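You operate a simulated robot arm through the tools that you are given. There is no shell and no other tool.

The job below is to be done with a simulated robot arm. You get a single attempt, and the scene is never put back.

## Task
Form the green circle into a bowl at 170 C.
Fine: put its tray back; the slide ends pulled out; the other two trays stay.

It is judged by the outcome, as a careful person would: the job done as asked, and still so three seconds after it is handed in. It fails if anything else is knocked over, pushed out of place, dropped, spilled or broken.

## Robot
A 6-joint arm with a fingered hand, fixed in place. Base frame: the origin is on the floor under the middle of its stand, x ahead of it, y to its left, z up; the work surface is at about z = 800. Readings come in mm, degrees, newtons and seconds.
With the tool pointing down near the work surface it reaches from about 180 to 900 mm from the base axis. Its first joint turns from -166.0 to 166.0 degrees. Payload 5 kg.
The TCP is the grasp point between the finger pads, 37 mm short of the fingertips. In the tool frame z runs along the fingers and y along their closing line. The gripper opens to 124 mm; its body begins 43 mm behind the TCP. The gripper is a hand of 3 fingers: y runs from the thumb to the fingers, the wrist lies at [-21, -125, -215] in the tool frame, and closing takes about 1.5 s.
Orientation is told as [roll, pitch, yaw] about the base's x, y, z axes, in that order, counted from this pose: with the fingers straight down and the wrist toward the robot, the tool's x, y and z point along [0, 1, 0], [1, 0, 0] and [0, 0, -1] of the base frame.

## Interface
- The arm moves only by the tool nudge_tool. Its argument "deltas" is a list of rows, each a list of 2 entries, a list of its own where there are three numbers: the shift along the tool's x, y, z in mm, then the turn, a rotation vector about the tool's x, y, z in degrees. In form: [[[tx, ty, tz], [wx, wy, wz]], ...]. A call has 1 to 20 rows; each row is the pose to reach, as a shift and turn from the pose commanded when the call began, along the tool's axes at that moment. "fingers" is the finger opening in mm, from 0 to 124, set as the call begins (left out, the last holds). Rows are played at 5 a second. More than 50 mm and 8.6 degrees between two rows, or a gripper value outside its range, and nothing of the call is played. Where a pose cannot be reached the arm comes as near as it can. A force on the tool above 40 N (or 10 N above the force at the start of the call, whichever is more), or a blocked arm, ends the call early, and 0.2 s more pass. Each finger travels about 72 mm/s and halts on what it meets, pressing with about 23 N; the grip force reading is that of the motor and also rises with nothing between the fingers. The clock runs only during rows and for 0.2 s after the last one: add rows that repeat a pose to give the fingers time. The reply holds the time, the measured pose of the TCP, the force on the tool along the base axes, the opening and the grip force, in the units named above and with some noise, with the torque about the TCP (base axes, N m) and any sound that the robot's microphone picked up.
- Cameras (640 x 400 px; columns grow to the right, rows downward): "scene" is fixed at [50.9, -505.4, 1409.7]; the picture's right is [0.37, -0.93, 0.00], its down [-0.49, -0.19, -0.85] and it looks along [0.79, 0.31, -0.52] (base axes); focal length 275 px, centre (320, 200). "wrist" rides on the gripper at [72, -104, -154] in the tool frame; the picture's right is [-0.83, 0.26, -0.49], its down [-0.51, -0.72, 0.47] and it looks along [-0.23, 0.64, 0.73] (tool axes); focal length 243 px, centre (320, 200). There is no depth. A picture from a camera that has moved, and an enlarged one, comes with that camera's place and axes in the base frame and with its lens. The place of the scene camera against the robot may be out by one fixed shift of up to 18 mm in any direction.
- get_image(camera): a new picture of that camera. No time passes.
- set_fingers(index, middle, thumb_bend, thumb_turn): sets how far each is bent, from 0 (flat) to 1 (curled in); at 0.3 the hand is open as for a grip, at 0.7 the pads meet at the TCP. One left out holds its place. A second passes; each finger stops where it meets its share of the squeeze, and holds until it gets a number again. A gripper value or a shape takes the hand back. It gives what a move gives, with no picture; readings hold the bend of each and the force on the fingers (four entries, about 0 where the hand has none), thumb and palm. thumb_turn goes from beside the hand (0) to across from the fingers (1), as for a grip.
- set_grasp(shape): the hand has 3 fingers and takes this shape, open, in about a second: jaw (thumb against the fingers, like two jaws); tri (thumb and two fingers); tip (a fingertip pinch); poke (one finger out to press); point (the index stretched); flat (the hand flat); cup (the hand cupped); fist (a fist). The gripper value then closes the fingers along that shape, each until it touches; the sizes above hold for jaw. It gives what a move gives, with no picture.
- close_up(camera, box): a new picture of the part [left, top, right, bottom] of that camera's present view, enlarged. No time passes.
- sign_off(): hands the job in; it is judged then, once.

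Nothing tells you positions but the pictures and the camera data. Unless the task says otherwise, let go and move clear before handing in.

The tools are called after "Emit:" by a JSON object that holds its "api" and its "payload". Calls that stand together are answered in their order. nudge_tool: Moves the arm, as the interface text tells. Its arguments: {"type":"object","properties":{"deltas":{"type":"array","items":{"type":"array"}},"fingers":{"type":"number"}},"required":["deltas"]} The other tools are called the same way: set_grasp (shape) gives the hand a shape; set_fingers (index, middle, thumb_bend, thumb_turn) moves the fingers one by one; get_image (camera) takes a picture; close_up (camera, box) takes an enlarged picture of a part of a camera's view; sign_off () hands the job in.

At the start:

```text
time_s: 0.0
eef_pos: [726.9, -158.6, 1251.3]
orientation: [0.0, -0.1, -0.1]
contact_force: [0.8, -0.6, 0.6]
wrist_torque: [-0.02, 0.02, -0.01]
width: 123.9
grasp_force: 0.0
shape: jaw
bend: [0.3, 0.3, 0.3, 0.98]
finger forces: [0.0, 0.1, 0.1, 0.1, 0.0, 0.0]
```

scene: 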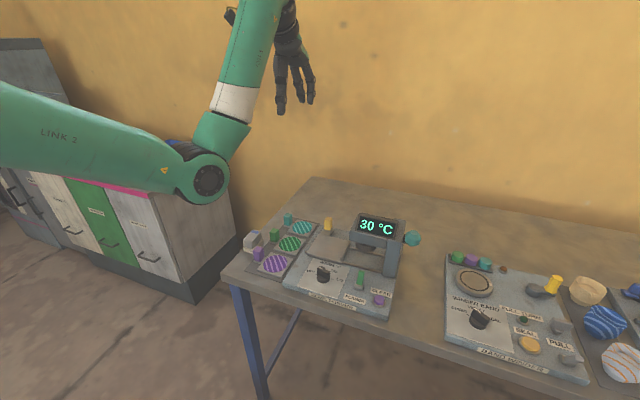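
wrist: 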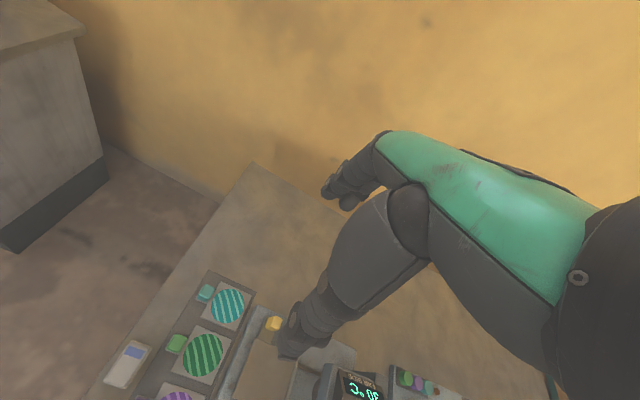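

I see a bench with a press-like machine showing "30 °C", with three trays (cyan, green, purple circles) on its left side, and a second machine (hand winder) to the right. I'll look at the details before moving.

Emit:
{"api": "close_up", "payload": {"camera": "scene", "box": [230, 200, 430, 325]}}

Emit:
{"api": "close_up", "payload": {"camera": "scene", "box": [300, 205, 420, 280]}}

Emit:
{"api": "close_up", "payload": {"camera": "scene", "box": [290, 250, 410, 325]}}

Emit:
{"api": "close_up", "payload": {"camera": "scene", "box": [230, 205, 330, 280]}}

Emit:
{"api": "close_up", "payload": {"camera": "wrist", "box": [80, 240, 400, 400]}}

Emit:
{"api": "close_up", "payload": {"camera": "scene", "box": [430, 240, 640, 400]}}

```text
3.20 times, centred on (330, 262) of scene
camera zoom: at [50.9, -505.4, 1409.7], right [0.37, -0.93, 0.0], down [-0.49, -0.19, -0.85], along [0.79, 0.31, -0.52], focal length 881 px, centre (288, 0)
```

zoom: 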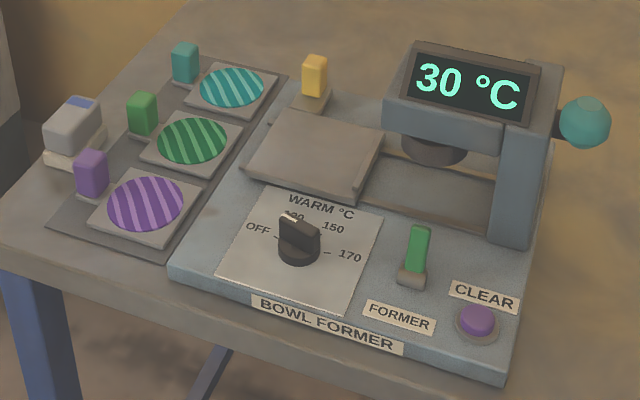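

```text
5.33 times, centred on (360, 242) of scene
camera zoom: at [50.9, -505.4, 1409.7], right [0.37, -0.93, 0.0], down [-0.49, -0.19, -0.85], along [0.79, 0.31, -0.52], focal length 1468 px, centre (107, -27)
```

zoom: 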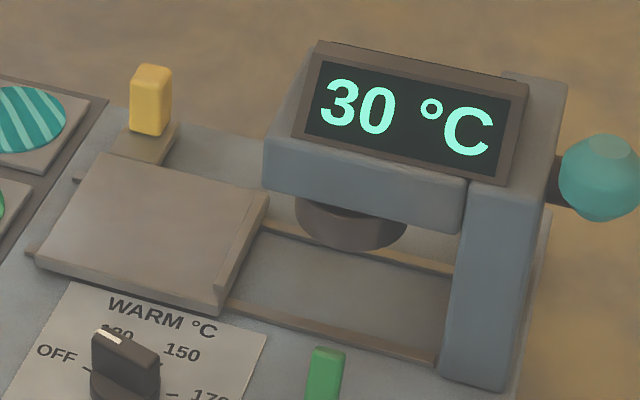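

```text
5.33 times, centred on (350, 288) of scene
camera zoom: at [50.9, -505.4, 1409.7], right [0.37, -0.93, 0.0], down [-0.49, -0.19, -0.85], along [0.79, 0.31, -0.52], focal length 1468 px, centre (160, -267)
```

zoom: 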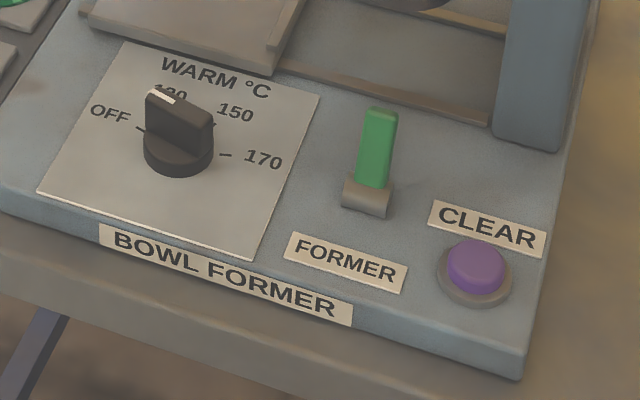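

```text
5.33 times, centred on (280, 242) of scene
camera zoom: at [50.9, -505.4, 1409.7], right [0.37, -0.93, 0.0], down [-0.49, -0.19, -0.85], along [0.79, 0.31, -0.52], focal length 1468 px, centre (533, -27)
```

zoom: 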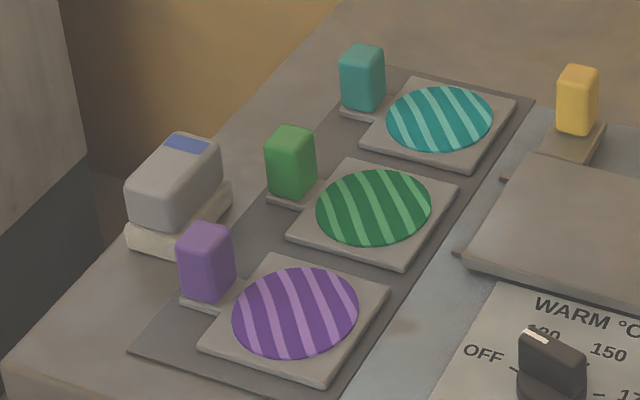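

```text
2.00 times, centred on (240, 320) of wrist
camera zoom: at [622.9, -83.3, 1406.5], right [0.26, -0.83, 0.49], down [-0.72, -0.51, -0.47], along [0.64, -0.23, -0.73], focal length 485 px, centre (480, -40)
```

zoom: 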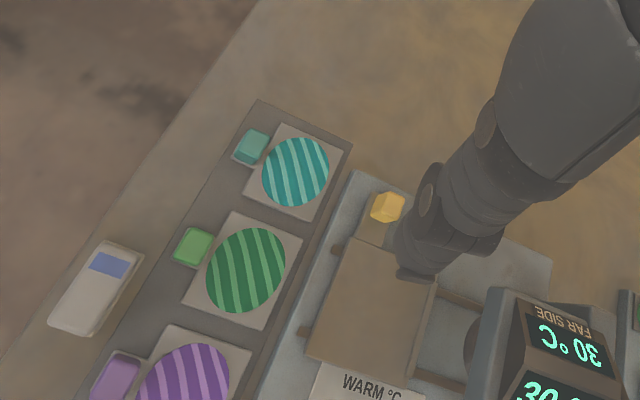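

```text
2.50 times, centred on (535, 320) of scene
camera zoom: at [50.9, -505.4, 1409.7], right [0.37, -0.93, 0.0], down [-0.49, -0.19, -0.85], along [0.79, 0.31, -0.52], focal length 688 px, centre (-218, -100)
```

zoom: 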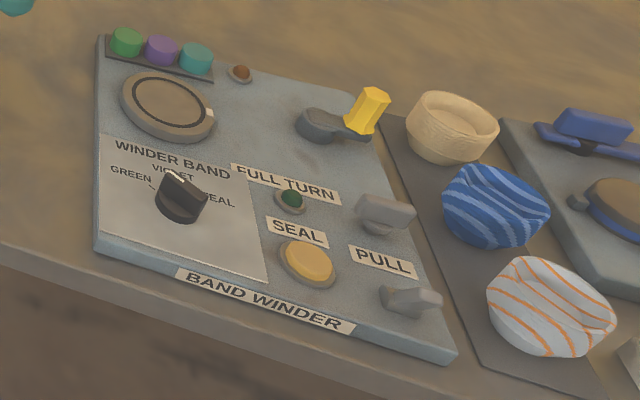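

The dial appears to be at OFF with the display at 30 °C. The green tray is near (650,-158), the slide plate near (633,-298) and the dial near (525,-325). Next I'll move the wrist camera over the machine, staying high, for a closer look.

Emit:
{"api": "nudge_tool", "payload": {"deltas": [[[-28, -28, 0], [0, 0, 0]], [[-56, -56, 0], [0, 0, 0]], [[-85, -83, 0], [0, 0, 0]], [[-114, -111, 0], [0, 0, 0]], [[-142, -139, 0], [0, 0, 0]], [[-171, -167, 0], [0, 0, 0]], [[-171, -167, 0], [0, 0, 0]]]}}

Emit:
{"api": "get_image", "payload": {"camera": "wrist"}}

Emit:
{"api": "get_image", "payload": {"camera": "scene"}}

```text
time_s: 1.6
eef_pos: [603.3, -352.9, 1209.4]
orientation: [-0.1, -0.2, 0.1]
contact_force: [-0.2, -1.0, -1.0]
wrist_torque: [0.01, 0.02, 0.01]
width: 123.9
grasp_force: 0.1
shape: jaw
bend: [0.3, 0.3, 0.3, 0.98]
finger forces: [0.0, 0.1, 0.0, 0.0, 0.1, 0.1]
out of reach, approached as far as the arm can: row 1, 2, 3, 4, 5, 6, 7
```

```text
taken
camera wrist: at [498.3, -279.3, 1361.8], right [0.26, -0.83, 0.49], down [-0.72, -0.51, -0.47], along [0.64, -0.23, -0.73], focal length 243 px, centre (320, 200)
```

wrist: 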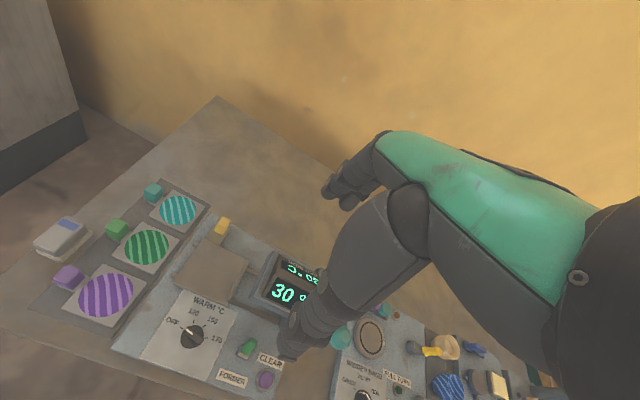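

```text
taken
```

scene: 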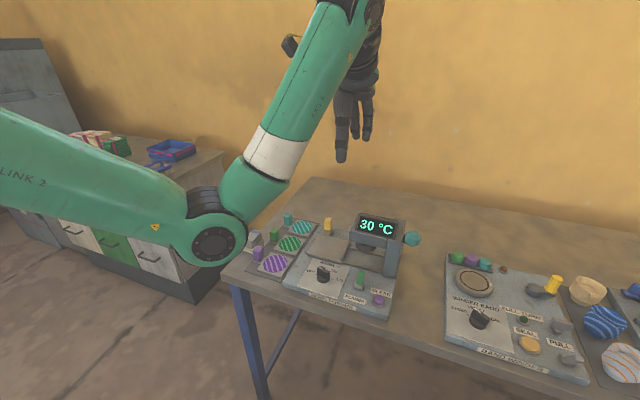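

The dial, slide, lever and button are now visible from above. I'll enlarge these parts.

Emit:
{"api": "close_up", "payload": {"camera": "wrist", "box": [140, 200, 300, 300]}}

Emit:
{"api": "close_up", "payload": {"camera": "wrist", "box": [120, 290, 290, 395]}}

Emit:
{"api": "close_up", "payload": {"camera": "wrist", "box": [20, 170, 220, 330]}}

Emit:
{"api": "close_up", "payload": {"camera": "wrist", "box": [220, 220, 380, 320]}}

```text
4.00 times, centred on (220, 250) of wrist
camera zoom: at [498.3, -279.3, 1361.8], right [0.26, -0.83, 0.49], down [-0.72, -0.51, -0.47], along [0.64, -0.23, -0.73], focal length 970 px, centre (720, 0)
```

zoom: 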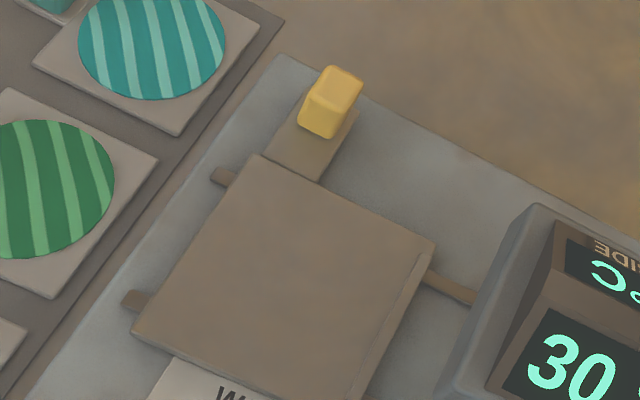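

```text
3.76 times, centred on (205, 342) of wrist
camera zoom: at [498.3, -279.3, 1361.8], right [0.26, -0.83, 0.49], down [-0.72, -0.51, -0.47], along [0.64, -0.23, -0.73], focal length 913 px, centre (753, -336)
```

zoom: 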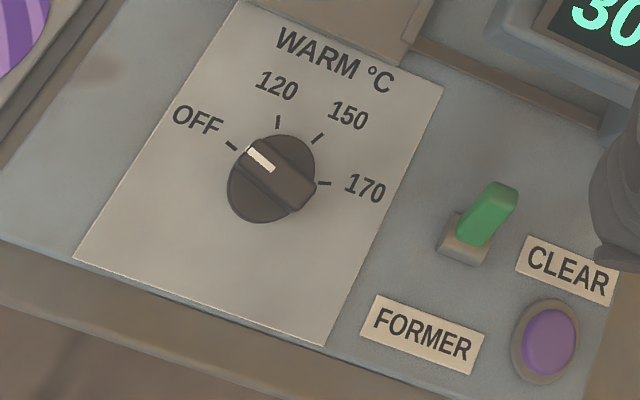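

```text
2.50 times, centred on (120, 250) of wrist
camera zoom: at [498.3, -279.3, 1361.8], right [0.26, -0.83, 0.49], down [-0.72, -0.51, -0.47], along [0.64, -0.23, -0.73], focal length 606 px, centre (820, 75)
```

zoom: 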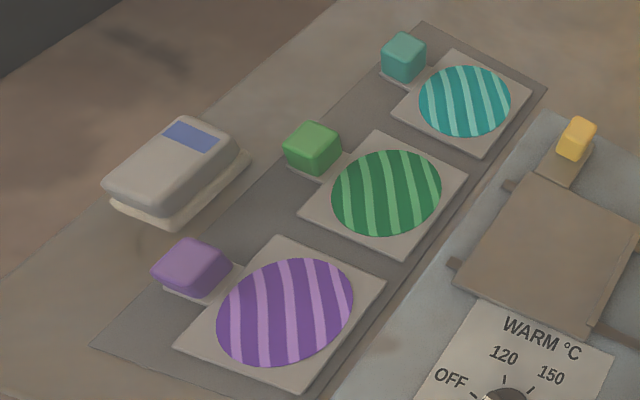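

```text
4.00 times, centred on (300, 270) of wrist
camera zoom: at [498.3, -279.3, 1361.8], right [0.26, -0.83, 0.49], down [-0.72, -0.51, -0.47], along [0.64, -0.23, -0.73], focal length 970 px, centre (400, -80)
```

zoom: 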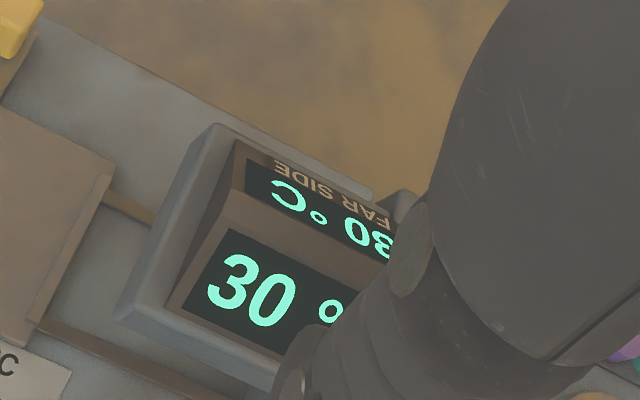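

The dial reads OFF, 120, 150, 170, with about 50° between positions. The slide is out, with its yellow handle at the back. I'll come lower to see the head, the lever and the teal ball more closely.

Emit:
{"api": "nudge_tool", "payload": {"deltas": [[[0, 0, 40], [0, 0, 0]], [[0, 0, 80], [0, 0, 0]], [[0, 0, 120], [0, 0, 0]], [[0, 0, 120], [0, 0, 0]]]}}

Emit:
{"api": "get_image", "payload": {"camera": "wrist"}}

```text
time_s: 2.6
eef_pos: [603.0, -349.8, 1080.5]
orientation: [0.0, 0.0, 0.0]
contact_force: [-0.4, 0.3, 1.0]
wrist_torque: [-0.03, 0.01, 0.0]
width: 123.8
grasp_force: 0.0
shape: jaw
bend: [0.3, 0.3, 0.3, 0.98]
finger forces: [0.0, 0.0, 0.0, 0.0, 0.0, 0.1]
```

```text
taken
camera wrist: at [498.4, -276.0, 1234.5], right [0.26, -0.83, 0.49], down [-0.72, -0.51, -0.47], along [0.64, -0.23, -0.73], focal length 243 px, centre (320, 200)
```

wrist: 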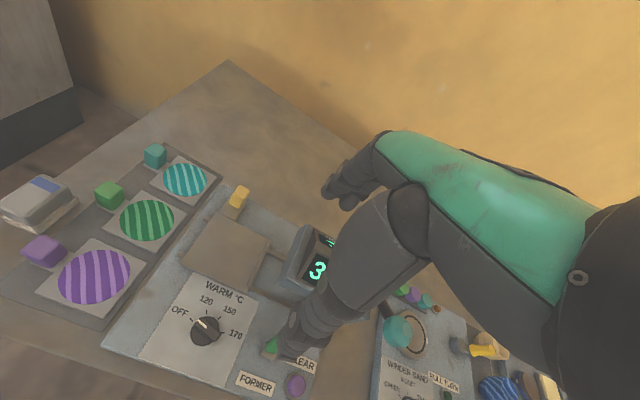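

The machine is closer now. I'll enlarge the dial, the lever and the slide, and look at the head area from here.

Emit:
{"api": "close_up", "payload": {"camera": "wrist", "box": [140, 260, 330, 400]}}

Emit:
{"api": "close_up", "payload": {"camera": "wrist", "box": [170, 170, 340, 300]}}

Emit:
{"api": "close_up", "payload": {"camera": "wrist", "box": [70, 130, 230, 260]}}

Emit:
{"api": "close_up", "payload": {"camera": "scene", "box": [350, 205, 430, 285]}}

```text
2.86 times, centred on (235, 330) of wrist
camera zoom: at [498.4, -276.0, 1234.5], right [0.26, -0.83, 0.49], down [-0.72, -0.51, -0.47], along [0.64, -0.23, -0.73], focal length 693 px, centre (563, -171)
```

zoom: 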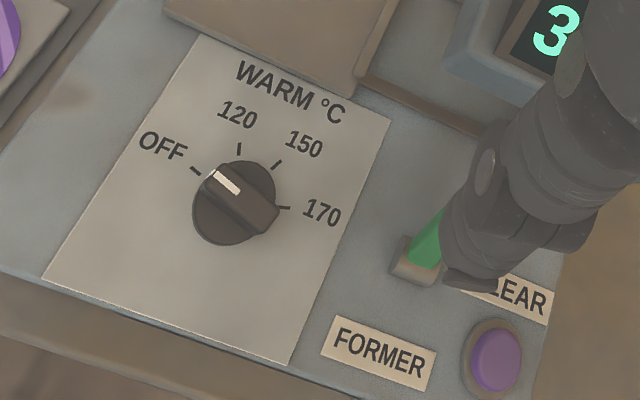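

```text
3.08 times, centred on (255, 235) of wrist
camera zoom: at [498.4, -276.0, 1234.5], right [0.26, -0.83, 0.49], down [-0.72, -0.51, -0.47], along [0.64, -0.23, -0.73], focal length 746 px, centre (520, 92)
```

zoom: 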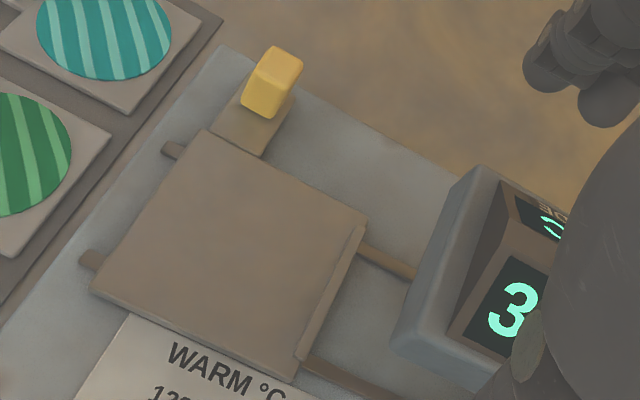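

```text
3.08 times, centred on (150, 195) of wrist
camera zoom: at [498.4, -276.0, 1234.5], right [0.26, -0.83, 0.49], down [-0.72, -0.51, -0.47], along [0.64, -0.23, -0.73], focal length 746 px, centre (843, 215)
```

zoom: 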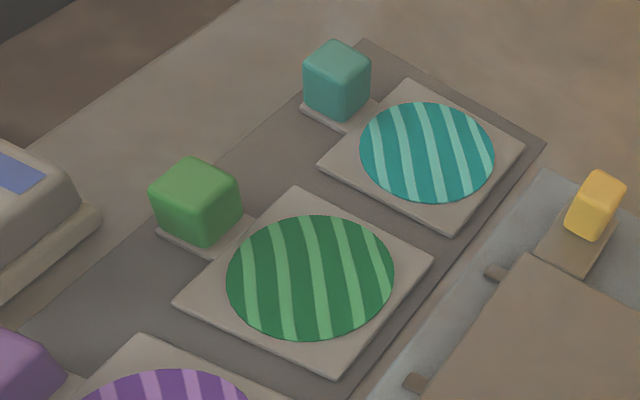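

```text
5.00 times, centred on (390, 245) of scene
camera zoom: at [50.9, -505.4, 1409.7], right [0.37, -0.93, 0.0], down [-0.49, -0.19, -0.85], along [0.79, 0.31, -0.52], focal length 1376 px, centre (-30, -25)
```

zoom: 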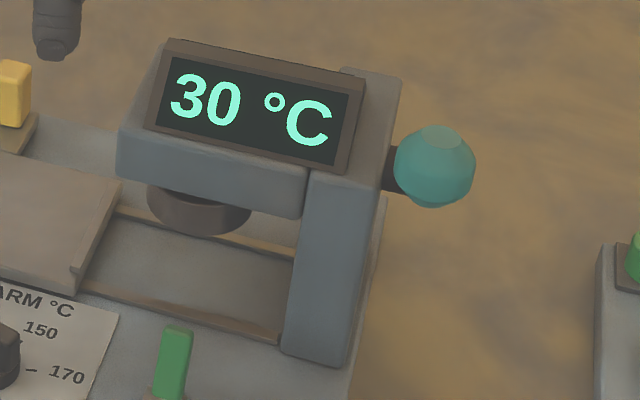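

The dial sits near (539,-312), but its height is uncertain. I'll shift the camera sideways for a second baseline view.

Emit:
{"api": "nudge_tool", "payload": {"deltas": [[[-12, -26, 20], [0, 0, 0]], [[-25, -52, 40], [0, 0, 0]], [[-38, -78, 60], [0, 0, 0]], [[-50, -103, 80], [0, 0, 0]], [[-50, -103, 80], [0, 0, 0]]]}}

Emit:
{"api": "get_image", "payload": {"camera": "wrist"}}

Emit:
{"api": "close_up", "payload": {"camera": "wrist", "box": [140, 160, 300, 290]}}

Emit:
{"api": "close_up", "payload": {"camera": "wrist", "box": [140, 40, 320, 180]}}

Emit:
{"api": "close_up", "payload": {"camera": "wrist", "box": [0, 60, 160, 220]}}

Emit:
{"api": "get_image", "payload": {"camera": "scene"}}

```text
time_s: 3.8
eef_pos: [497.6, -399.4, 1008.2]
orientation: [0.1, 0.0, -0.1]
contact_force: [-0.6, 0.6, 0.0]
wrist_torque: [0.01, -0.01, -0.03]
width: 124.0
grasp_force: 0.1
shape: jaw
bend: [0.3, 0.3, 0.3, 0.98]
finger forces: [0.0, 0.0, 0.0, 0.0, 0.0, 0.0]
```

```text
taken
camera wrist: at [393.7, -324.7, 1160.4], right [0.26, -0.83, 0.49], down [-0.72, -0.51, -0.47], along [0.64, -0.23, -0.73], focal length 243 px, centre (320, 200)
```

wrist: 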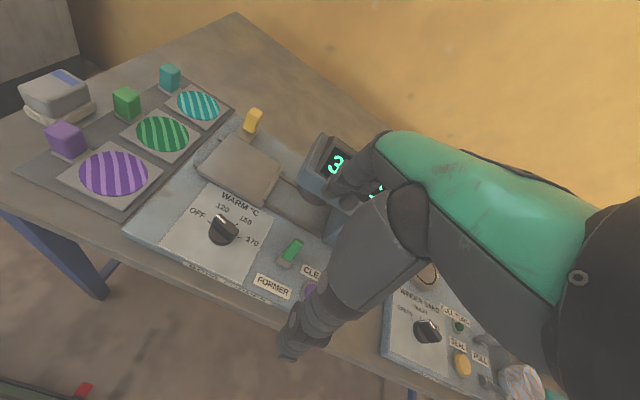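

```text
3.08 times, centred on (220, 225) of wrist
camera zoom: at [393.7, -324.7, 1160.4], right [0.26, -0.83, 0.49], down [-0.72, -0.51, -0.47], along [0.64, -0.23, -0.73], focal length 746 px, centre (628, 123)
```

zoom: 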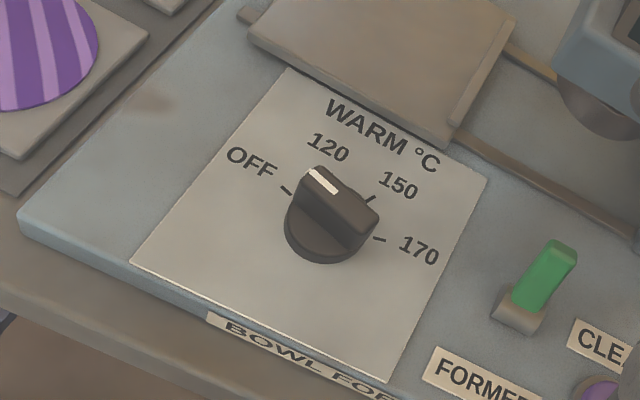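

```text
2.86 times, centred on (230, 110) of wrist
camera zoom: at [393.7, -324.7, 1160.4], right [0.26, -0.83, 0.49], down [-0.72, -0.51, -0.47], along [0.64, -0.23, -0.73], focal length 693 px, centre (577, 457)
```

zoom: 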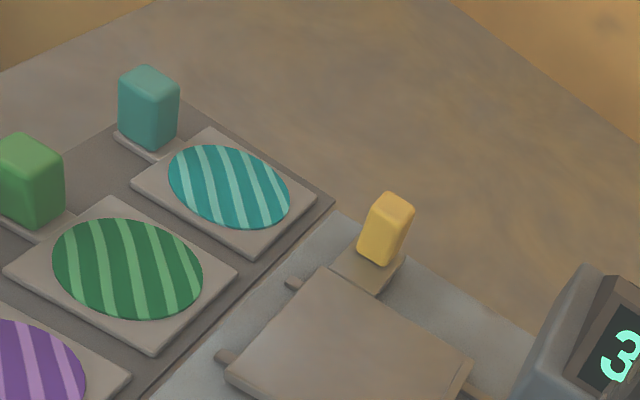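

```text
2.50 times, centred on (80, 140) of wrist
camera zoom: at [393.7, -324.7, 1160.4], right [0.26, -0.83, 0.49], down [-0.72, -0.51, -0.47], along [0.64, -0.23, -0.73], focal length 606 px, centre (920, 350)
```

zoom: 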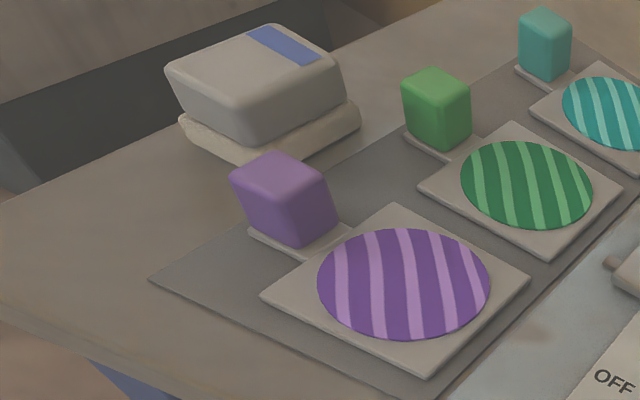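

```text
taken
```

scene: 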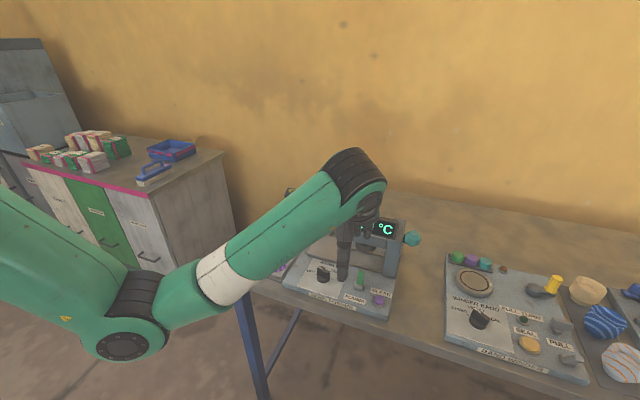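

From two views I put the panel top at z≈824, the dial centre at about (541,-313) and the knob top at z≈854. I'll zoom in on the knob and the lever for their shape.

Emit:
{"api": "close_up", "payload": {"camera": "wrist", "box": [195, 195, 255, 255]}}

Emit:
{"api": "close_up", "payload": {"camera": "wrist", "box": [250, 220, 330, 310]}}

Emit:
{"api": "close_up", "payload": {"camera": "wrist", "box": [230, 120, 390, 240]}}

Emit:
{"api": "close_up", "payload": {"camera": "wrist", "box": [180, 90, 300, 210]}}

```text
6.67 times, centred on (225, 225) of wrist
camera zoom: at [393.7, -324.7, 1160.4], right [0.26, -0.83, 0.49], down [-0.72, -0.51, -0.47], along [0.64, -0.23, -0.73], focal length 1618 px, centre (953, 33)
```

zoom: 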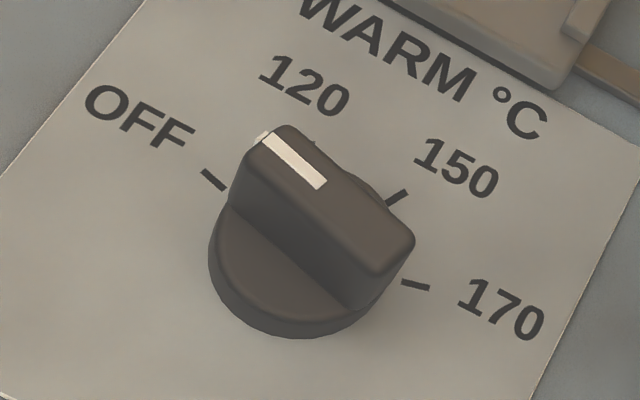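

```text
4.44 times, centred on (290, 265) of wrist
camera zoom: at [393.7, -324.7, 1160.4], right [0.26, -0.83, 0.49], down [-0.72, -0.51, -0.47], along [0.64, -0.23, -0.73], focal length 1078 px, centre (453, -89)
```

zoom: 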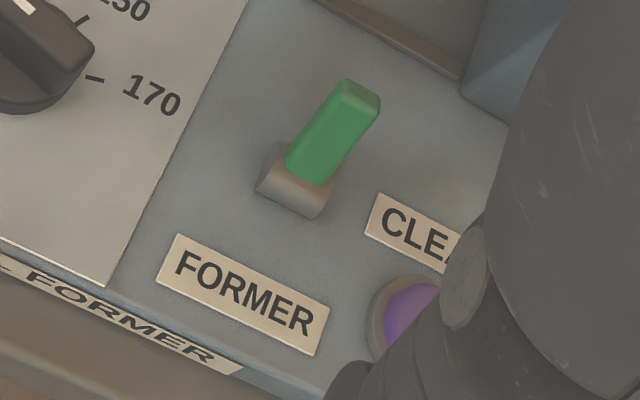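

```text
3.33 times, centred on (310, 180) of wrist
camera zoom: at [393.7, -324.7, 1160.4], right [0.26, -0.83, 0.49], down [-0.72, -0.51, -0.47], along [0.64, -0.23, -0.73], focal length 809 px, centre (353, 267)
```

zoom: 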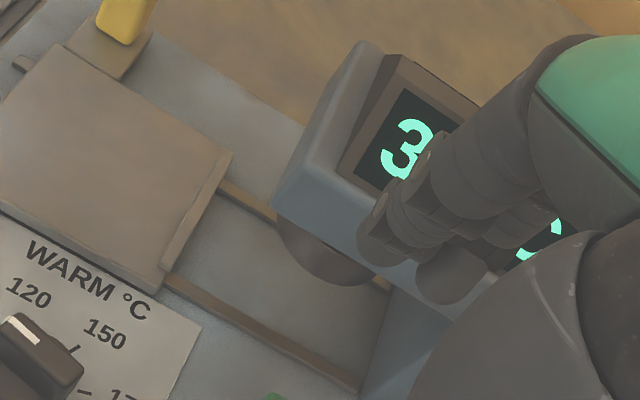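

```text
3.33 times, centred on (240, 150) of wrist
camera zoom: at [393.7, -324.7, 1160.4], right [0.26, -0.83, 0.49], down [-0.72, -0.51, -0.47], along [0.64, -0.23, -0.73], focal length 809 px, centre (587, 367)
```

zoom: 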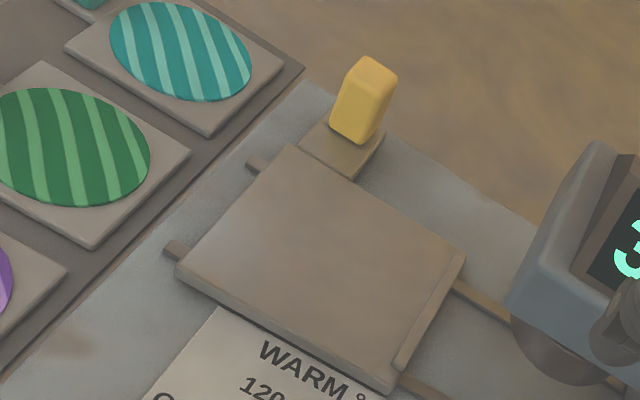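

The knob is a low disc with a tall ridge about 14 mm thick, and the FORMER lever leans away from the robot. I'll line up above the dial at yaw -15°, partly closing the hand, and check the fingertip geometry.

Emit:
{"api": "nudge_tool", "payload": {"deltas": [[[28, 14, 0], [0, 0, 5]], [[56, 28, 0], [0, 0, 10]], [[85, 43, 0], [0, 0, 15]], [[85, 43, 0], [0, 0, 15]], [[85, 43, 0], [0, 0, 15]]], "fingers": 50}}

Emit:
{"api": "get_image", "payload": {"camera": "wrist"}}

Emit:
{"api": "get_image", "payload": {"camera": "scene"}}

```text
time_s: 5.0
eef_pos: [540.4, -316.2, 1006.6]
orientation: [0.0, -0.1, -15.0]
contact_force: [0.2, -0.8, 0.2]
wrist_torque: [0.0, 0.01, 0.03]
width: 50.6
grasp_force: 0.1
shape: jaw
bend: [0.74, 0.49, 0.72, 1.0]
finger forces: [0.0, 0.1, 0.1, 0.1, 0.0, 0.0]
```

```text
taken
camera wrist: at [457.6, -217.3, 1160.5], right [0.04, -0.87, 0.49], down [-0.83, -0.3, -0.47], along [0.56, -0.39, -0.73], focal length 243 px, centre (320, 200)
```

wrist: 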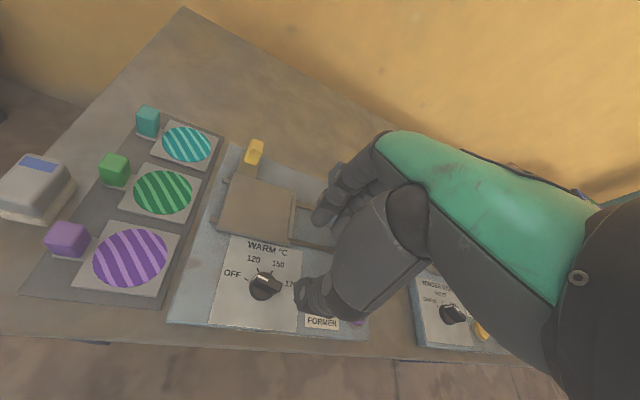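

```text
taken
```

scene: 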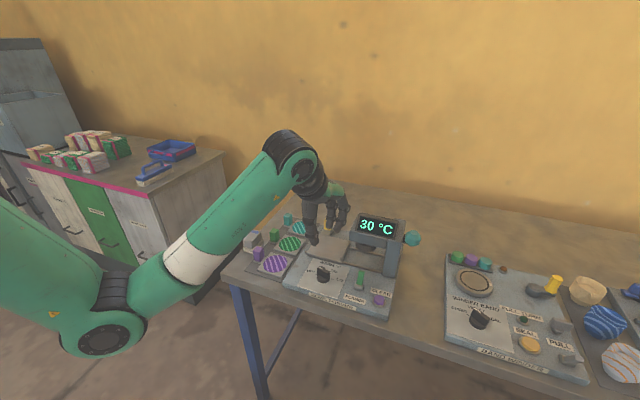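

I'm above the dial with the fingers partly closed, but the finger bends read unevenly. I'll let them settle and look closely at the hand.

Emit:
{"api": "nudge_tool", "payload": {"deltas": [[[0, 0, 0], [0, 0, 0]], [[0, 0, 0], [0, 0, 0]], [[0, 0, 0], [0, 0, 0]]]}}

Emit:
{"api": "close_up", "payload": {"camera": "wrist", "box": [220, 120, 440, 330]}}

Emit:
{"api": "close_up", "payload": {"camera": "scene", "box": [270, 150, 390, 270]}}

```text
time_s: 5.8
eef_pos: [539.5, -316.2, 1007.0]
orientation: [0.0, 0.0, -14.9]
contact_force: [0.3, -0.7, -0.3]
wrist_torque: [-0.02, 0.05, 0.0]
width: 50.4
grasp_force: 0.0
shape: jaw
bend: [0.74, 0.49, 0.72, 1.0]
finger forces: [0.0, 0.0, 0.0, 0.0, 0.0, 0.1]
```

```text
1.90 times, centred on (330, 225) of wrist
camera zoom: at [457.5, -217.5, 1160.5], right [0.04, -0.87, 0.49], down [-0.83, -0.3, -0.47], along [0.56, -0.39, -0.73], focal length 462 px, centre (301, 152)
```

zoom: 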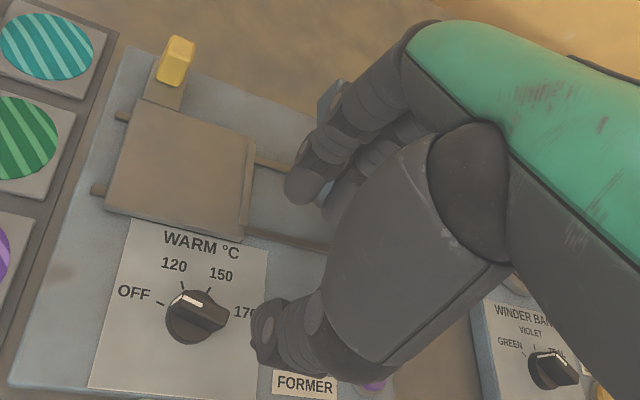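

```text
3.33 times, centred on (330, 210) of scene
camera zoom: at [50.9, -505.4, 1409.7], right [0.37, -0.93, 0.0], down [-0.49, -0.19, -0.85], along [0.79, 0.31, -0.52], focal length 917 px, centre (287, 167)
```

zoom: 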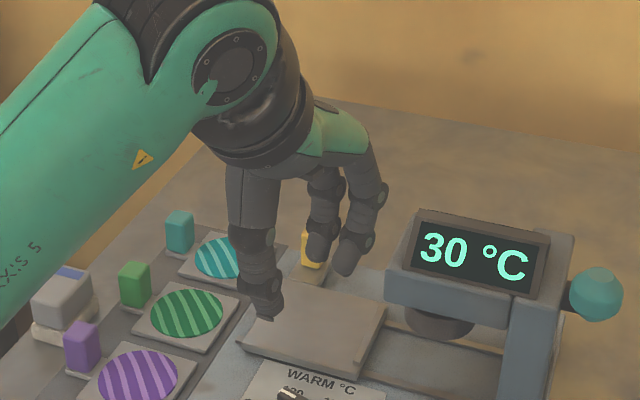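

The thumb hangs on the near side and the two fingers on the far side. I'll close almost fully in free air to learn where the pads meet before touching the dial.

Emit:
{"api": "nudge_tool", "payload": {"deltas": [[[0, 0, 0], [0, 0, 0]], [[0, 0, 0], [0, 0, 0]], [[0, 0, 0], [0, 0, 0]], [[0, 0, 0], [0, 0, 0]], [[0, 0, 0], [0, 0, 0]]], "fingers": 14}}

Emit:
{"api": "close_up", "payload": {"camera": "wrist", "box": [220, 120, 440, 330]}}

Emit:
{"api": "close_up", "payload": {"camera": "scene", "box": [290, 170, 370, 250]}}

```text
time_s: 7.0
eef_pos: [540.7, -316.1, 1007.8]
orientation: [0.0, 0.0, -15.0]
contact_force: [-0.3, -0.7, 0.3]
wrist_torque: [-0.01, -0.01, -0.02]
width: 14.3
grasp_force: 0.3
shape: jaw
bend: [0.72, 0.63, 0.73, 1.0]
finger forces: [0.1, 0.0, 0.1, 0.0, 0.1, 0.0]
```

```text
1.90 times, centred on (330, 225) of wrist
camera zoom: at [457.5, -217.5, 1160.5], right [0.04, -0.87, 0.49], down [-0.83, -0.3, -0.47], along [0.56, -0.39, -0.73], focal length 462 px, centre (301, 152)
```

zoom: 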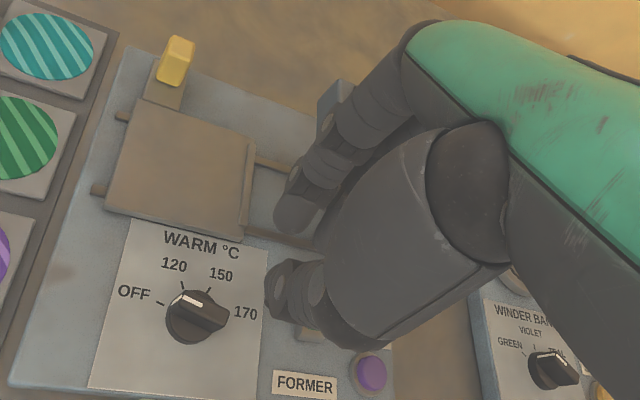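

```text
5.00 times, centred on (330, 210) of scene
camera zoom: at [50.9, -505.4, 1409.7], right [0.37, -0.93, 0.0], down [-0.49, -0.19, -0.85], along [0.79, 0.31, -0.52], focal length 1376 px, centre (270, 150)
```

zoom: 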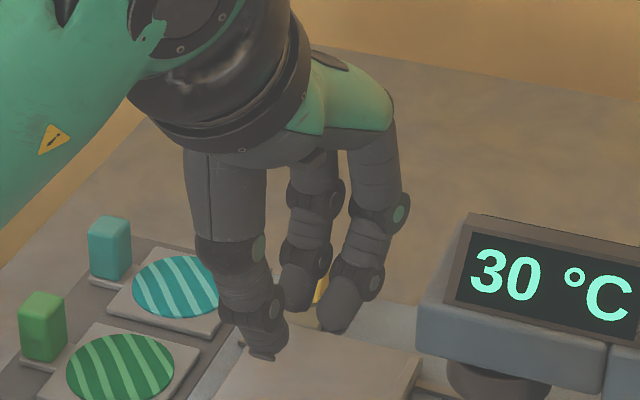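

Closed pads meet close to the tool axis, with tips about 33 mm below the TCP. I'll reopen to 50 mm and come down part way over the knob.

Emit:
{"api": "nudge_tool", "payload": {"deltas": [[[1, 0, 15], [0, 0, 0]], [[2, 0, 40], [0, 0, 0]], [[3, 0, 65], [0, 0, 0]], [[3, 0, 87], [0, 0, 0]], [[3, 0, 87], [0, 0, 0]]], "fingers": 52}}

Emit:
{"api": "get_image", "payload": {"camera": "wrist"}}

Emit:
{"api": "close_up", "payload": {"camera": "wrist", "box": [220, 150, 400, 330]}}

Emit:
{"api": "close_up", "payload": {"camera": "scene", "box": [270, 190, 390, 310]}}

```text
time_s: 8.2
eef_pos: [540.3, -312.5, 921.6]
orientation: [0.1, 0.0, -14.9]
contact_force: [-0.1, 0.3, -0.5]
wrist_torque: [-0.01, 0.0, -0.02]
width: 51.8
grasp_force: 0.1
shape: jaw
bend: [0.74, 0.48, 0.72, 1.0]
finger forces: [0.0, 0.1, 0.1, 0.0, 0.0, 0.0]
```

```text
taken
camera wrist: at [458.0, -215.0, 1073.8], right [0.04, -0.87, 0.49], down [-0.83, -0.3, -0.47], along [0.56, -0.39, -0.73], focal length 243 px, centre (320, 200)
```

wrist: 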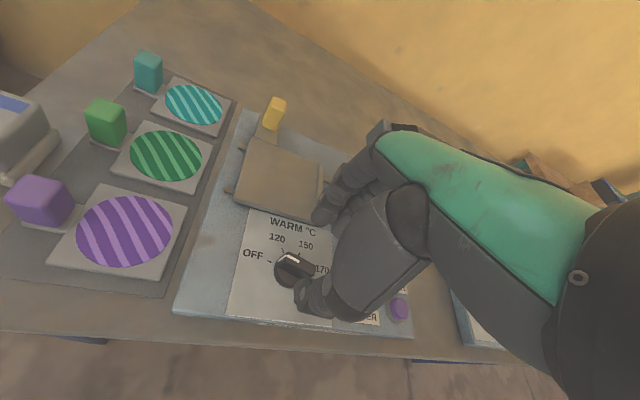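

```text
2.22 times, centred on (310, 240) of wrist
camera zoom: at [458.0, -215.0, 1073.8], right [0.04, -0.87, 0.49], down [-0.83, -0.3, -0.47], along [0.56, -0.39, -0.73], focal length 539 px, centre (342, 111)
```

zoom: 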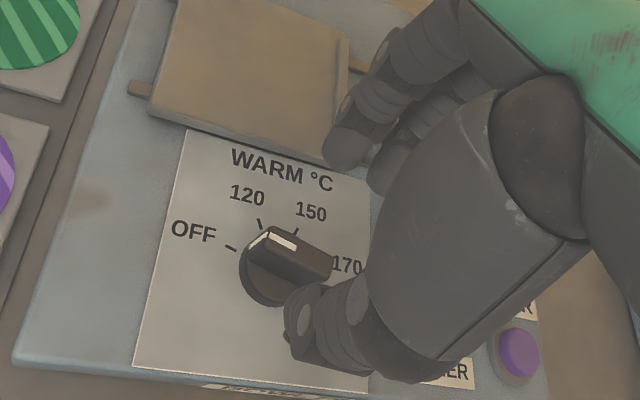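

```text
3.33 times, centred on (330, 250) of scene
camera zoom: at [50.9, -505.4, 1409.7], right [0.37, -0.93, 0.0], down [-0.49, -0.19, -0.85], along [0.79, 0.31, -0.52], focal length 917 px, centre (287, 33)
```

zoom: 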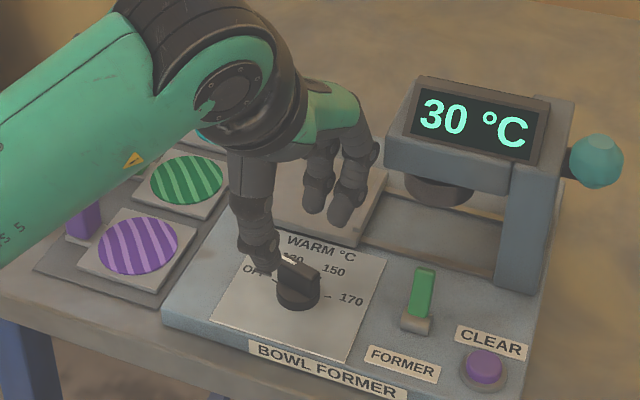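

The knob lines up with the tool axis. Next I'll lower to about z=875 and then close on the ridge.

Emit:
{"api": "nudge_tool", "payload": {"deltas": [[[0, 1, 16], [0, 0, 0]], [[0, 1, 32], [0, 0, 0]], [[0, 1, 47], [0, 0, 0]], [[0, 1, 47], [0, 0, 0]]]}}

Emit:
{"api": "close_up", "payload": {"camera": "wrist", "box": [220, 150, 400, 330]}}

Emit:
{"api": "close_up", "payload": {"camera": "scene", "box": [280, 220, 380, 320]}}

```text
time_s: 9.2
eef_pos: [543.9, -311.2, 873.4]
orientation: [-0.1, 0.0, -15.0]
contact_force: [-0.3, -1.3, -0.4]
wrist_torque: [0.01, 0.0, 0.01]
width: 51.6
grasp_force: 0.0
shape: jaw
bend: [0.74, 0.48, 0.72, 1.0]
finger forces: [0.0, 0.0, 0.1, 0.0, 0.0, 0.0]
```

```text
2.22 times, centred on (310, 240) of wrist
camera zoom: at [462.1, -213.3, 1027.0], right [0.04, -0.87, 0.49], down [-0.83, -0.3, -0.47], along [0.56, -0.39, -0.73], focal length 539 px, centre (342, 111)
```

zoom: 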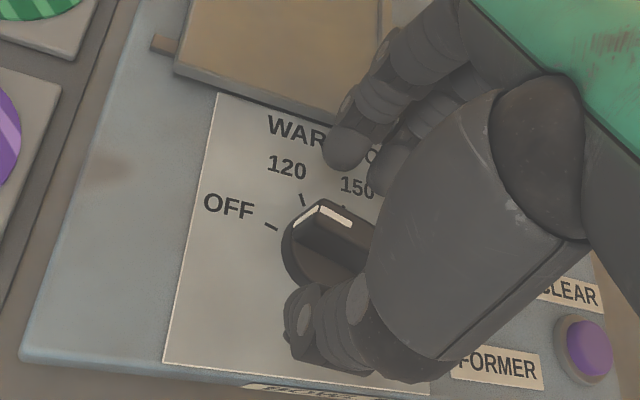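

```text
4.00 times, centred on (330, 270) of scene
camera zoom: at [50.9, -505.4, 1409.7], right [0.37, -0.93, 0.0], down [-0.49, -0.19, -0.85], along [0.79, 0.31, -0.52], focal length 1101 px, centre (280, -80)
```

zoom: 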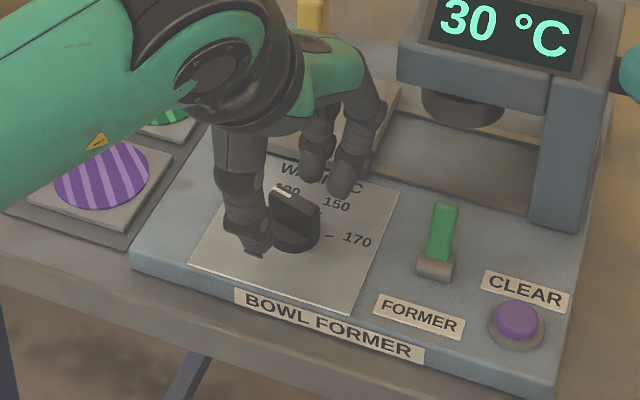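

The thumb and fingers straddle the ridge. I'll correct about 2 mm and close on it.

Emit:
{"api": "nudge_tool", "payload": {"deltas": [[[-2.4, -2, 0], [0, 0, 0]], [[-2.4, -2, 0], [0, 0, 0]], [[-2.4, -2, 0], [0, 0, 0]], [[-2.4, -2, 0], [0, 0, 0]], [[-2.4, -2, 0], [0, 0, 0]], [[-2.4, -2, 0], [0, 0, 0]], [[-2.4, -2, 0], [0, 0, 0]]], "fingers": 4}}

Emit:
{"api": "close_up", "payload": {"camera": "wrist", "box": [220, 150, 400, 330]}}

Emit:
{"api": "close_up", "payload": {"camera": "scene", "box": [280, 220, 380, 320]}}

```text
time_s: 10.8
eef_pos: [541.4, -314.6, 873.1]
orientation: [0.0, -0.1, -15.0]
contact_force: [0.9, 0.4, -1.8]
wrist_torque: [0.01, -0.08, 0.02]
width: 8.2
grasp_force: 23.3
shape: jaw
bend: [0.71, 0.66, 0.73, 1.0]
finger forces: [13.3, 7.3, 0.0, 0.1, 19.6, 0.0]
```

```text
2.22 times, centred on (310, 240) of wrist
camera zoom: at [459.3, -215.4, 1026.6], right [0.04, -0.87, 0.49], down [-0.83, -0.3, -0.47], along [0.56, -0.39, -0.73], focal length 539 px, centre (342, 111)
```

zoom: 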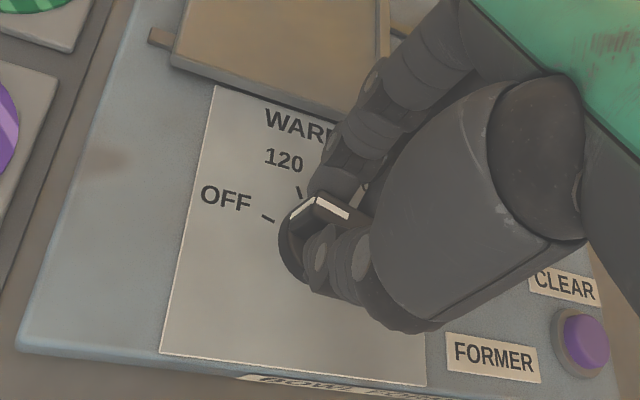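

```text
4.00 times, centred on (330, 270) of scene
camera zoom: at [50.9, -505.4, 1409.7], right [0.37, -0.93, 0.0], down [-0.49, -0.19, -0.85], along [0.79, 0.31, -0.52], focal length 1101 px, centre (280, -80)
```

zoom: 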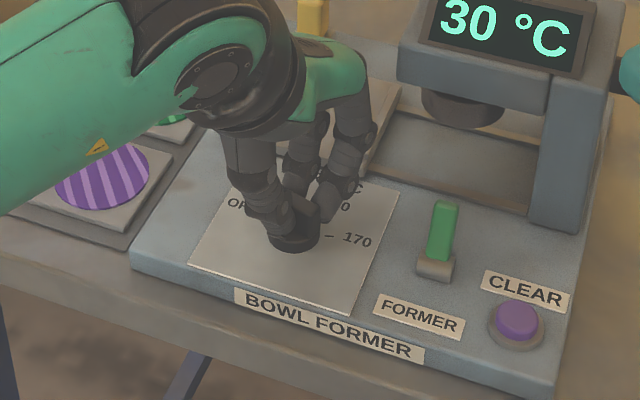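

The ridge is gripped, with about 23 N and contact on all three digits. I'll turn it clockwise seen from above, first 50° and checking.

Emit:
{"api": "nudge_tool", "payload": {"deltas": [[[0, 0, 0], [0, 0, 7]], [[0, 0, 0], [0, 0, 14]], [[0, 0, 0], [0, 0, 21]], [[0, 0, 0], [0, 0, 28]], [[0, 0, 0], [0, 0, 35]], [[0, 0, 0], [0, 0, 42]], [[0, 0, 0], [0, 0, 50]], [[0, 0, 0], [0, 0, 50]]]}}

Emit:
{"api": "close_up", "payload": {"camera": "scene", "box": [280, 200, 420, 320]}}

Emit:
{"api": "close_up", "payload": {"camera": "wrist", "box": [220, 150, 400, 330]}}

```text
time_s: 12.6
eef_pos: [542.8, -314.4, 873.3]
orientation: [0.0, -0.1, -65.1]
contact_force: [10.5, -3.0, -1.1]
wrist_torque: [-0.1, -0.29, 0.04]
width: 8.5
grasp_force: 22.7
shape: jaw
bend: [0.71, 0.66, 0.73, 1.0]
finger forces: [16.5, 8.8, 0.1, 0.0, 18.9, 0.0]
```

```text
3.33 times, centred on (350, 260) of scene
camera zoom: at [50.9, -505.4, 1409.7], right [0.37, -0.93, 0.0], down [-0.49, -0.19, -0.85], along [0.79, 0.31, -0.52], focal length 917 px, centre (220, 0)
```

zoom: 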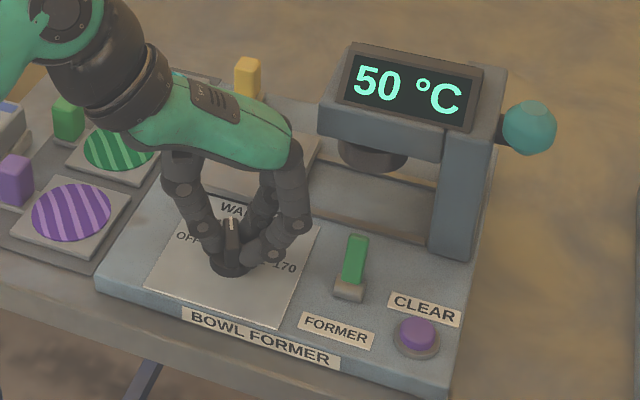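

```text
2.22 times, centred on (310, 240) of wrist
camera zoom: at [563.0, -187.4, 1026.5], right [-0.64, -0.59, 0.49], down [-0.76, 0.44, -0.47], along [0.06, -0.68, -0.73], focal length 539 px, centre (342, 111)
```

zoom: 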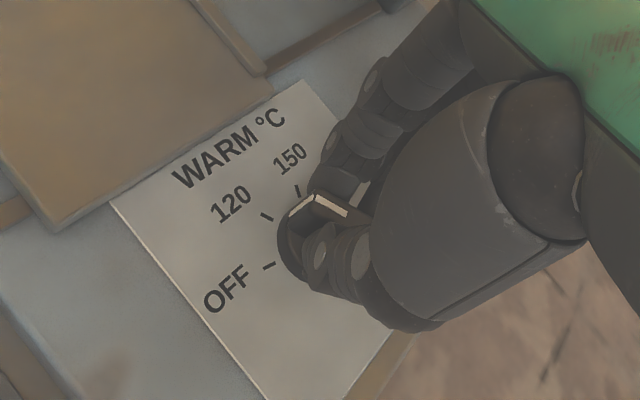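

The knob is following and the display rose to 50 °C. I'll turn another 50°.

Emit:
{"api": "nudge_tool", "payload": {"deltas": [[[0, 0, 0], [0, 0, 7]], [[0, 0, 0], [0, 0, 14]], [[0, 0, 0], [0, 0, 21]], [[0, 0, 0], [0, 0, 28]], [[0, 0, 0], [0, 0, 35]], [[0, 0, 0], [0, 0, 42]], [[0, 0, 0], [0, 0, 50]], [[0, 0, 0], [0, 0, 50]]]}}

Emit:
{"api": "get_image", "payload": {"camera": "scene"}}

Emit:
{"api": "close_up", "payload": {"camera": "scene", "box": [280, 200, 420, 320]}}

Emit:
{"api": "get_image", "payload": {"camera": "wrist"}}

```text
time_s: 14.4
eef_pos: [542.0, -312.7, 875.1]
orientation: [0.0, 0.0, -115.1]
contact_force: [11.5, -12.6, -5.5]
wrist_torque: [-0.43, -0.29, 0.03]
width: 8.3
grasp_force: 23.1
shape: jaw
bend: [0.71, 0.66, 0.73, 1.0]
finger forces: [16.8, 7.1, 0.1, 0.1, 18.1, 0.0]
```

```text
taken
```

scene: 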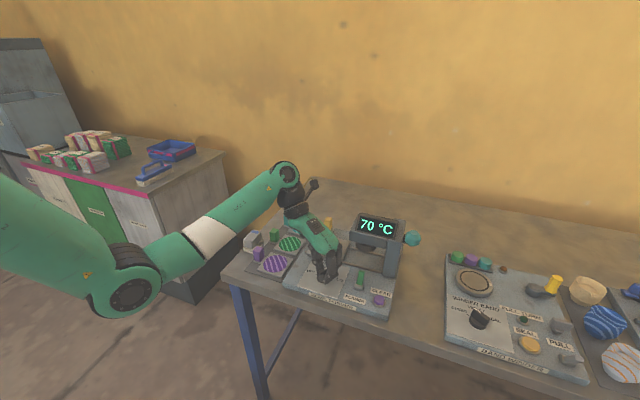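

```text
3.33 times, centred on (350, 260) of scene
camera zoom: at [50.9, -505.4, 1409.7], right [0.37, -0.93, 0.0], down [-0.49, -0.19, -0.85], along [0.79, 0.31, -0.52], focal length 917 px, centre (220, 0)
```

zoom: 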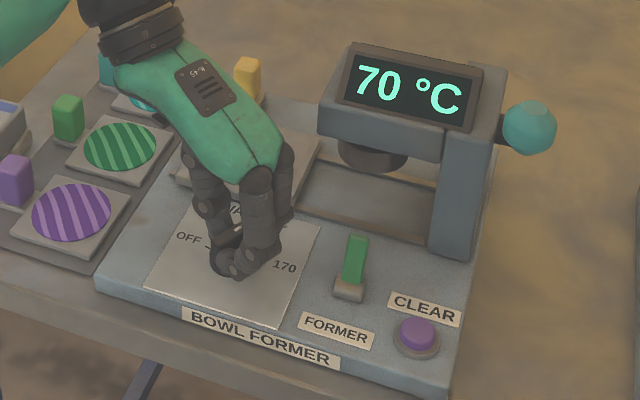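

```text
taken
camera wrist: at [651.0, -248.2, 1026.9], right [-0.86, 0.11, 0.49], down [-0.15, 0.87, -0.47], along [-0.48, -0.48, -0.73], focal length 243 px, centre (320, 200)
```

wrist: 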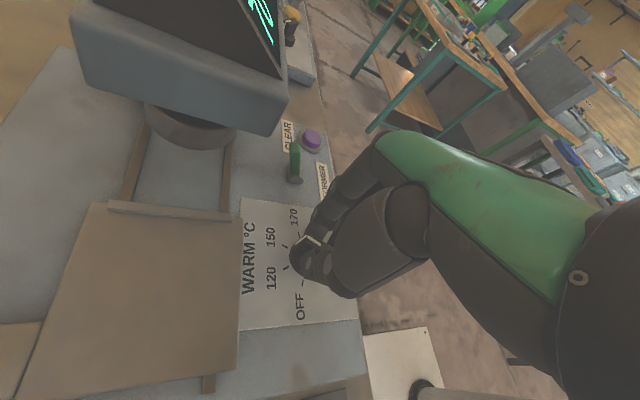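

The knob is now near 150 and the display shows 70 °C and rising. Turning further would bring the hand too close to the head, so I'll release, rise, and regrip from the other side.

Emit:
{"api": "nudge_tool", "payload": {"deltas": [[[0, 0, 0], [0, 0, 0]], [[0, 0, 0], [0, 0, 0]], [[0, 0, 0], [0, 0, 0]], [[0, 0, 0], [0, 0, 0]], [[0, 0, -20], [0, 0, 0]], [[0, 0, -50], [0, 0, 0]], [[0, 0, -80], [0, 0, 0]], [[0, 0, -80], [0, 0, 0]]], "fingers": 52}}

Emit:
{"api": "close_up", "payload": {"camera": "scene", "box": [280, 200, 420, 320]}}

Emit:
{"api": "close_up", "payload": {"camera": "wrist", "box": [180, 150, 400, 330]}}

```text
time_s: 16.2
eef_pos: [542.0, -314.6, 954.1]
orientation: [0.0, 0.0, -115.0]
contact_force: [0.9, -0.5, -0.1]
wrist_torque: [0.02, -0.01, 0.02]
width: 51.7
grasp_force: 0.1
shape: jaw
bend: [0.74, 0.48, 0.72, 1.0]
finger forces: [0.0, 0.0, 0.0, 0.0, 0.0, 0.1]
```

```text
3.33 times, centred on (350, 260) of scene
camera zoom: at [50.9, -505.4, 1409.7], right [0.37, -0.93, 0.0], down [-0.49, -0.19, -0.85], along [0.79, 0.31, -0.52], focal length 917 px, centre (220, 0)
```

zoom: 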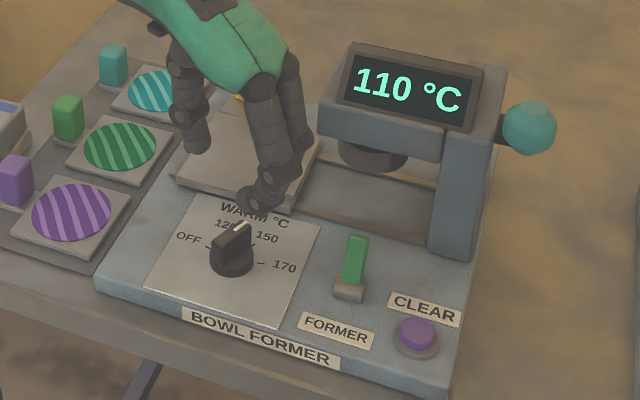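

```text
2.22 times, centred on (290, 240) of wrist
camera zoom: at [650.6, -248.2, 1107.3], right [-0.86, 0.11, 0.49], down [-0.15, 0.87, -0.47], along [-0.48, -0.48, -0.73], focal length 539 px, centre (387, 111)
```

zoom: 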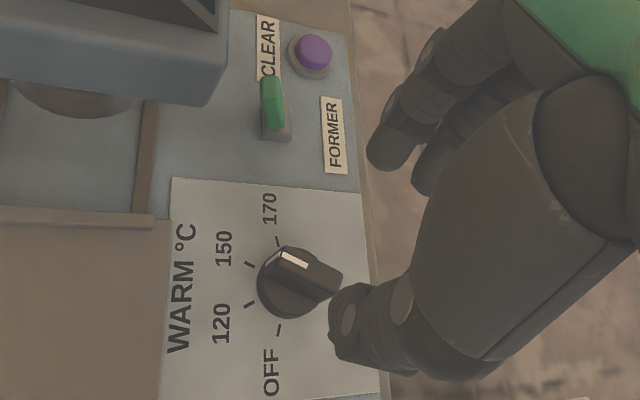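

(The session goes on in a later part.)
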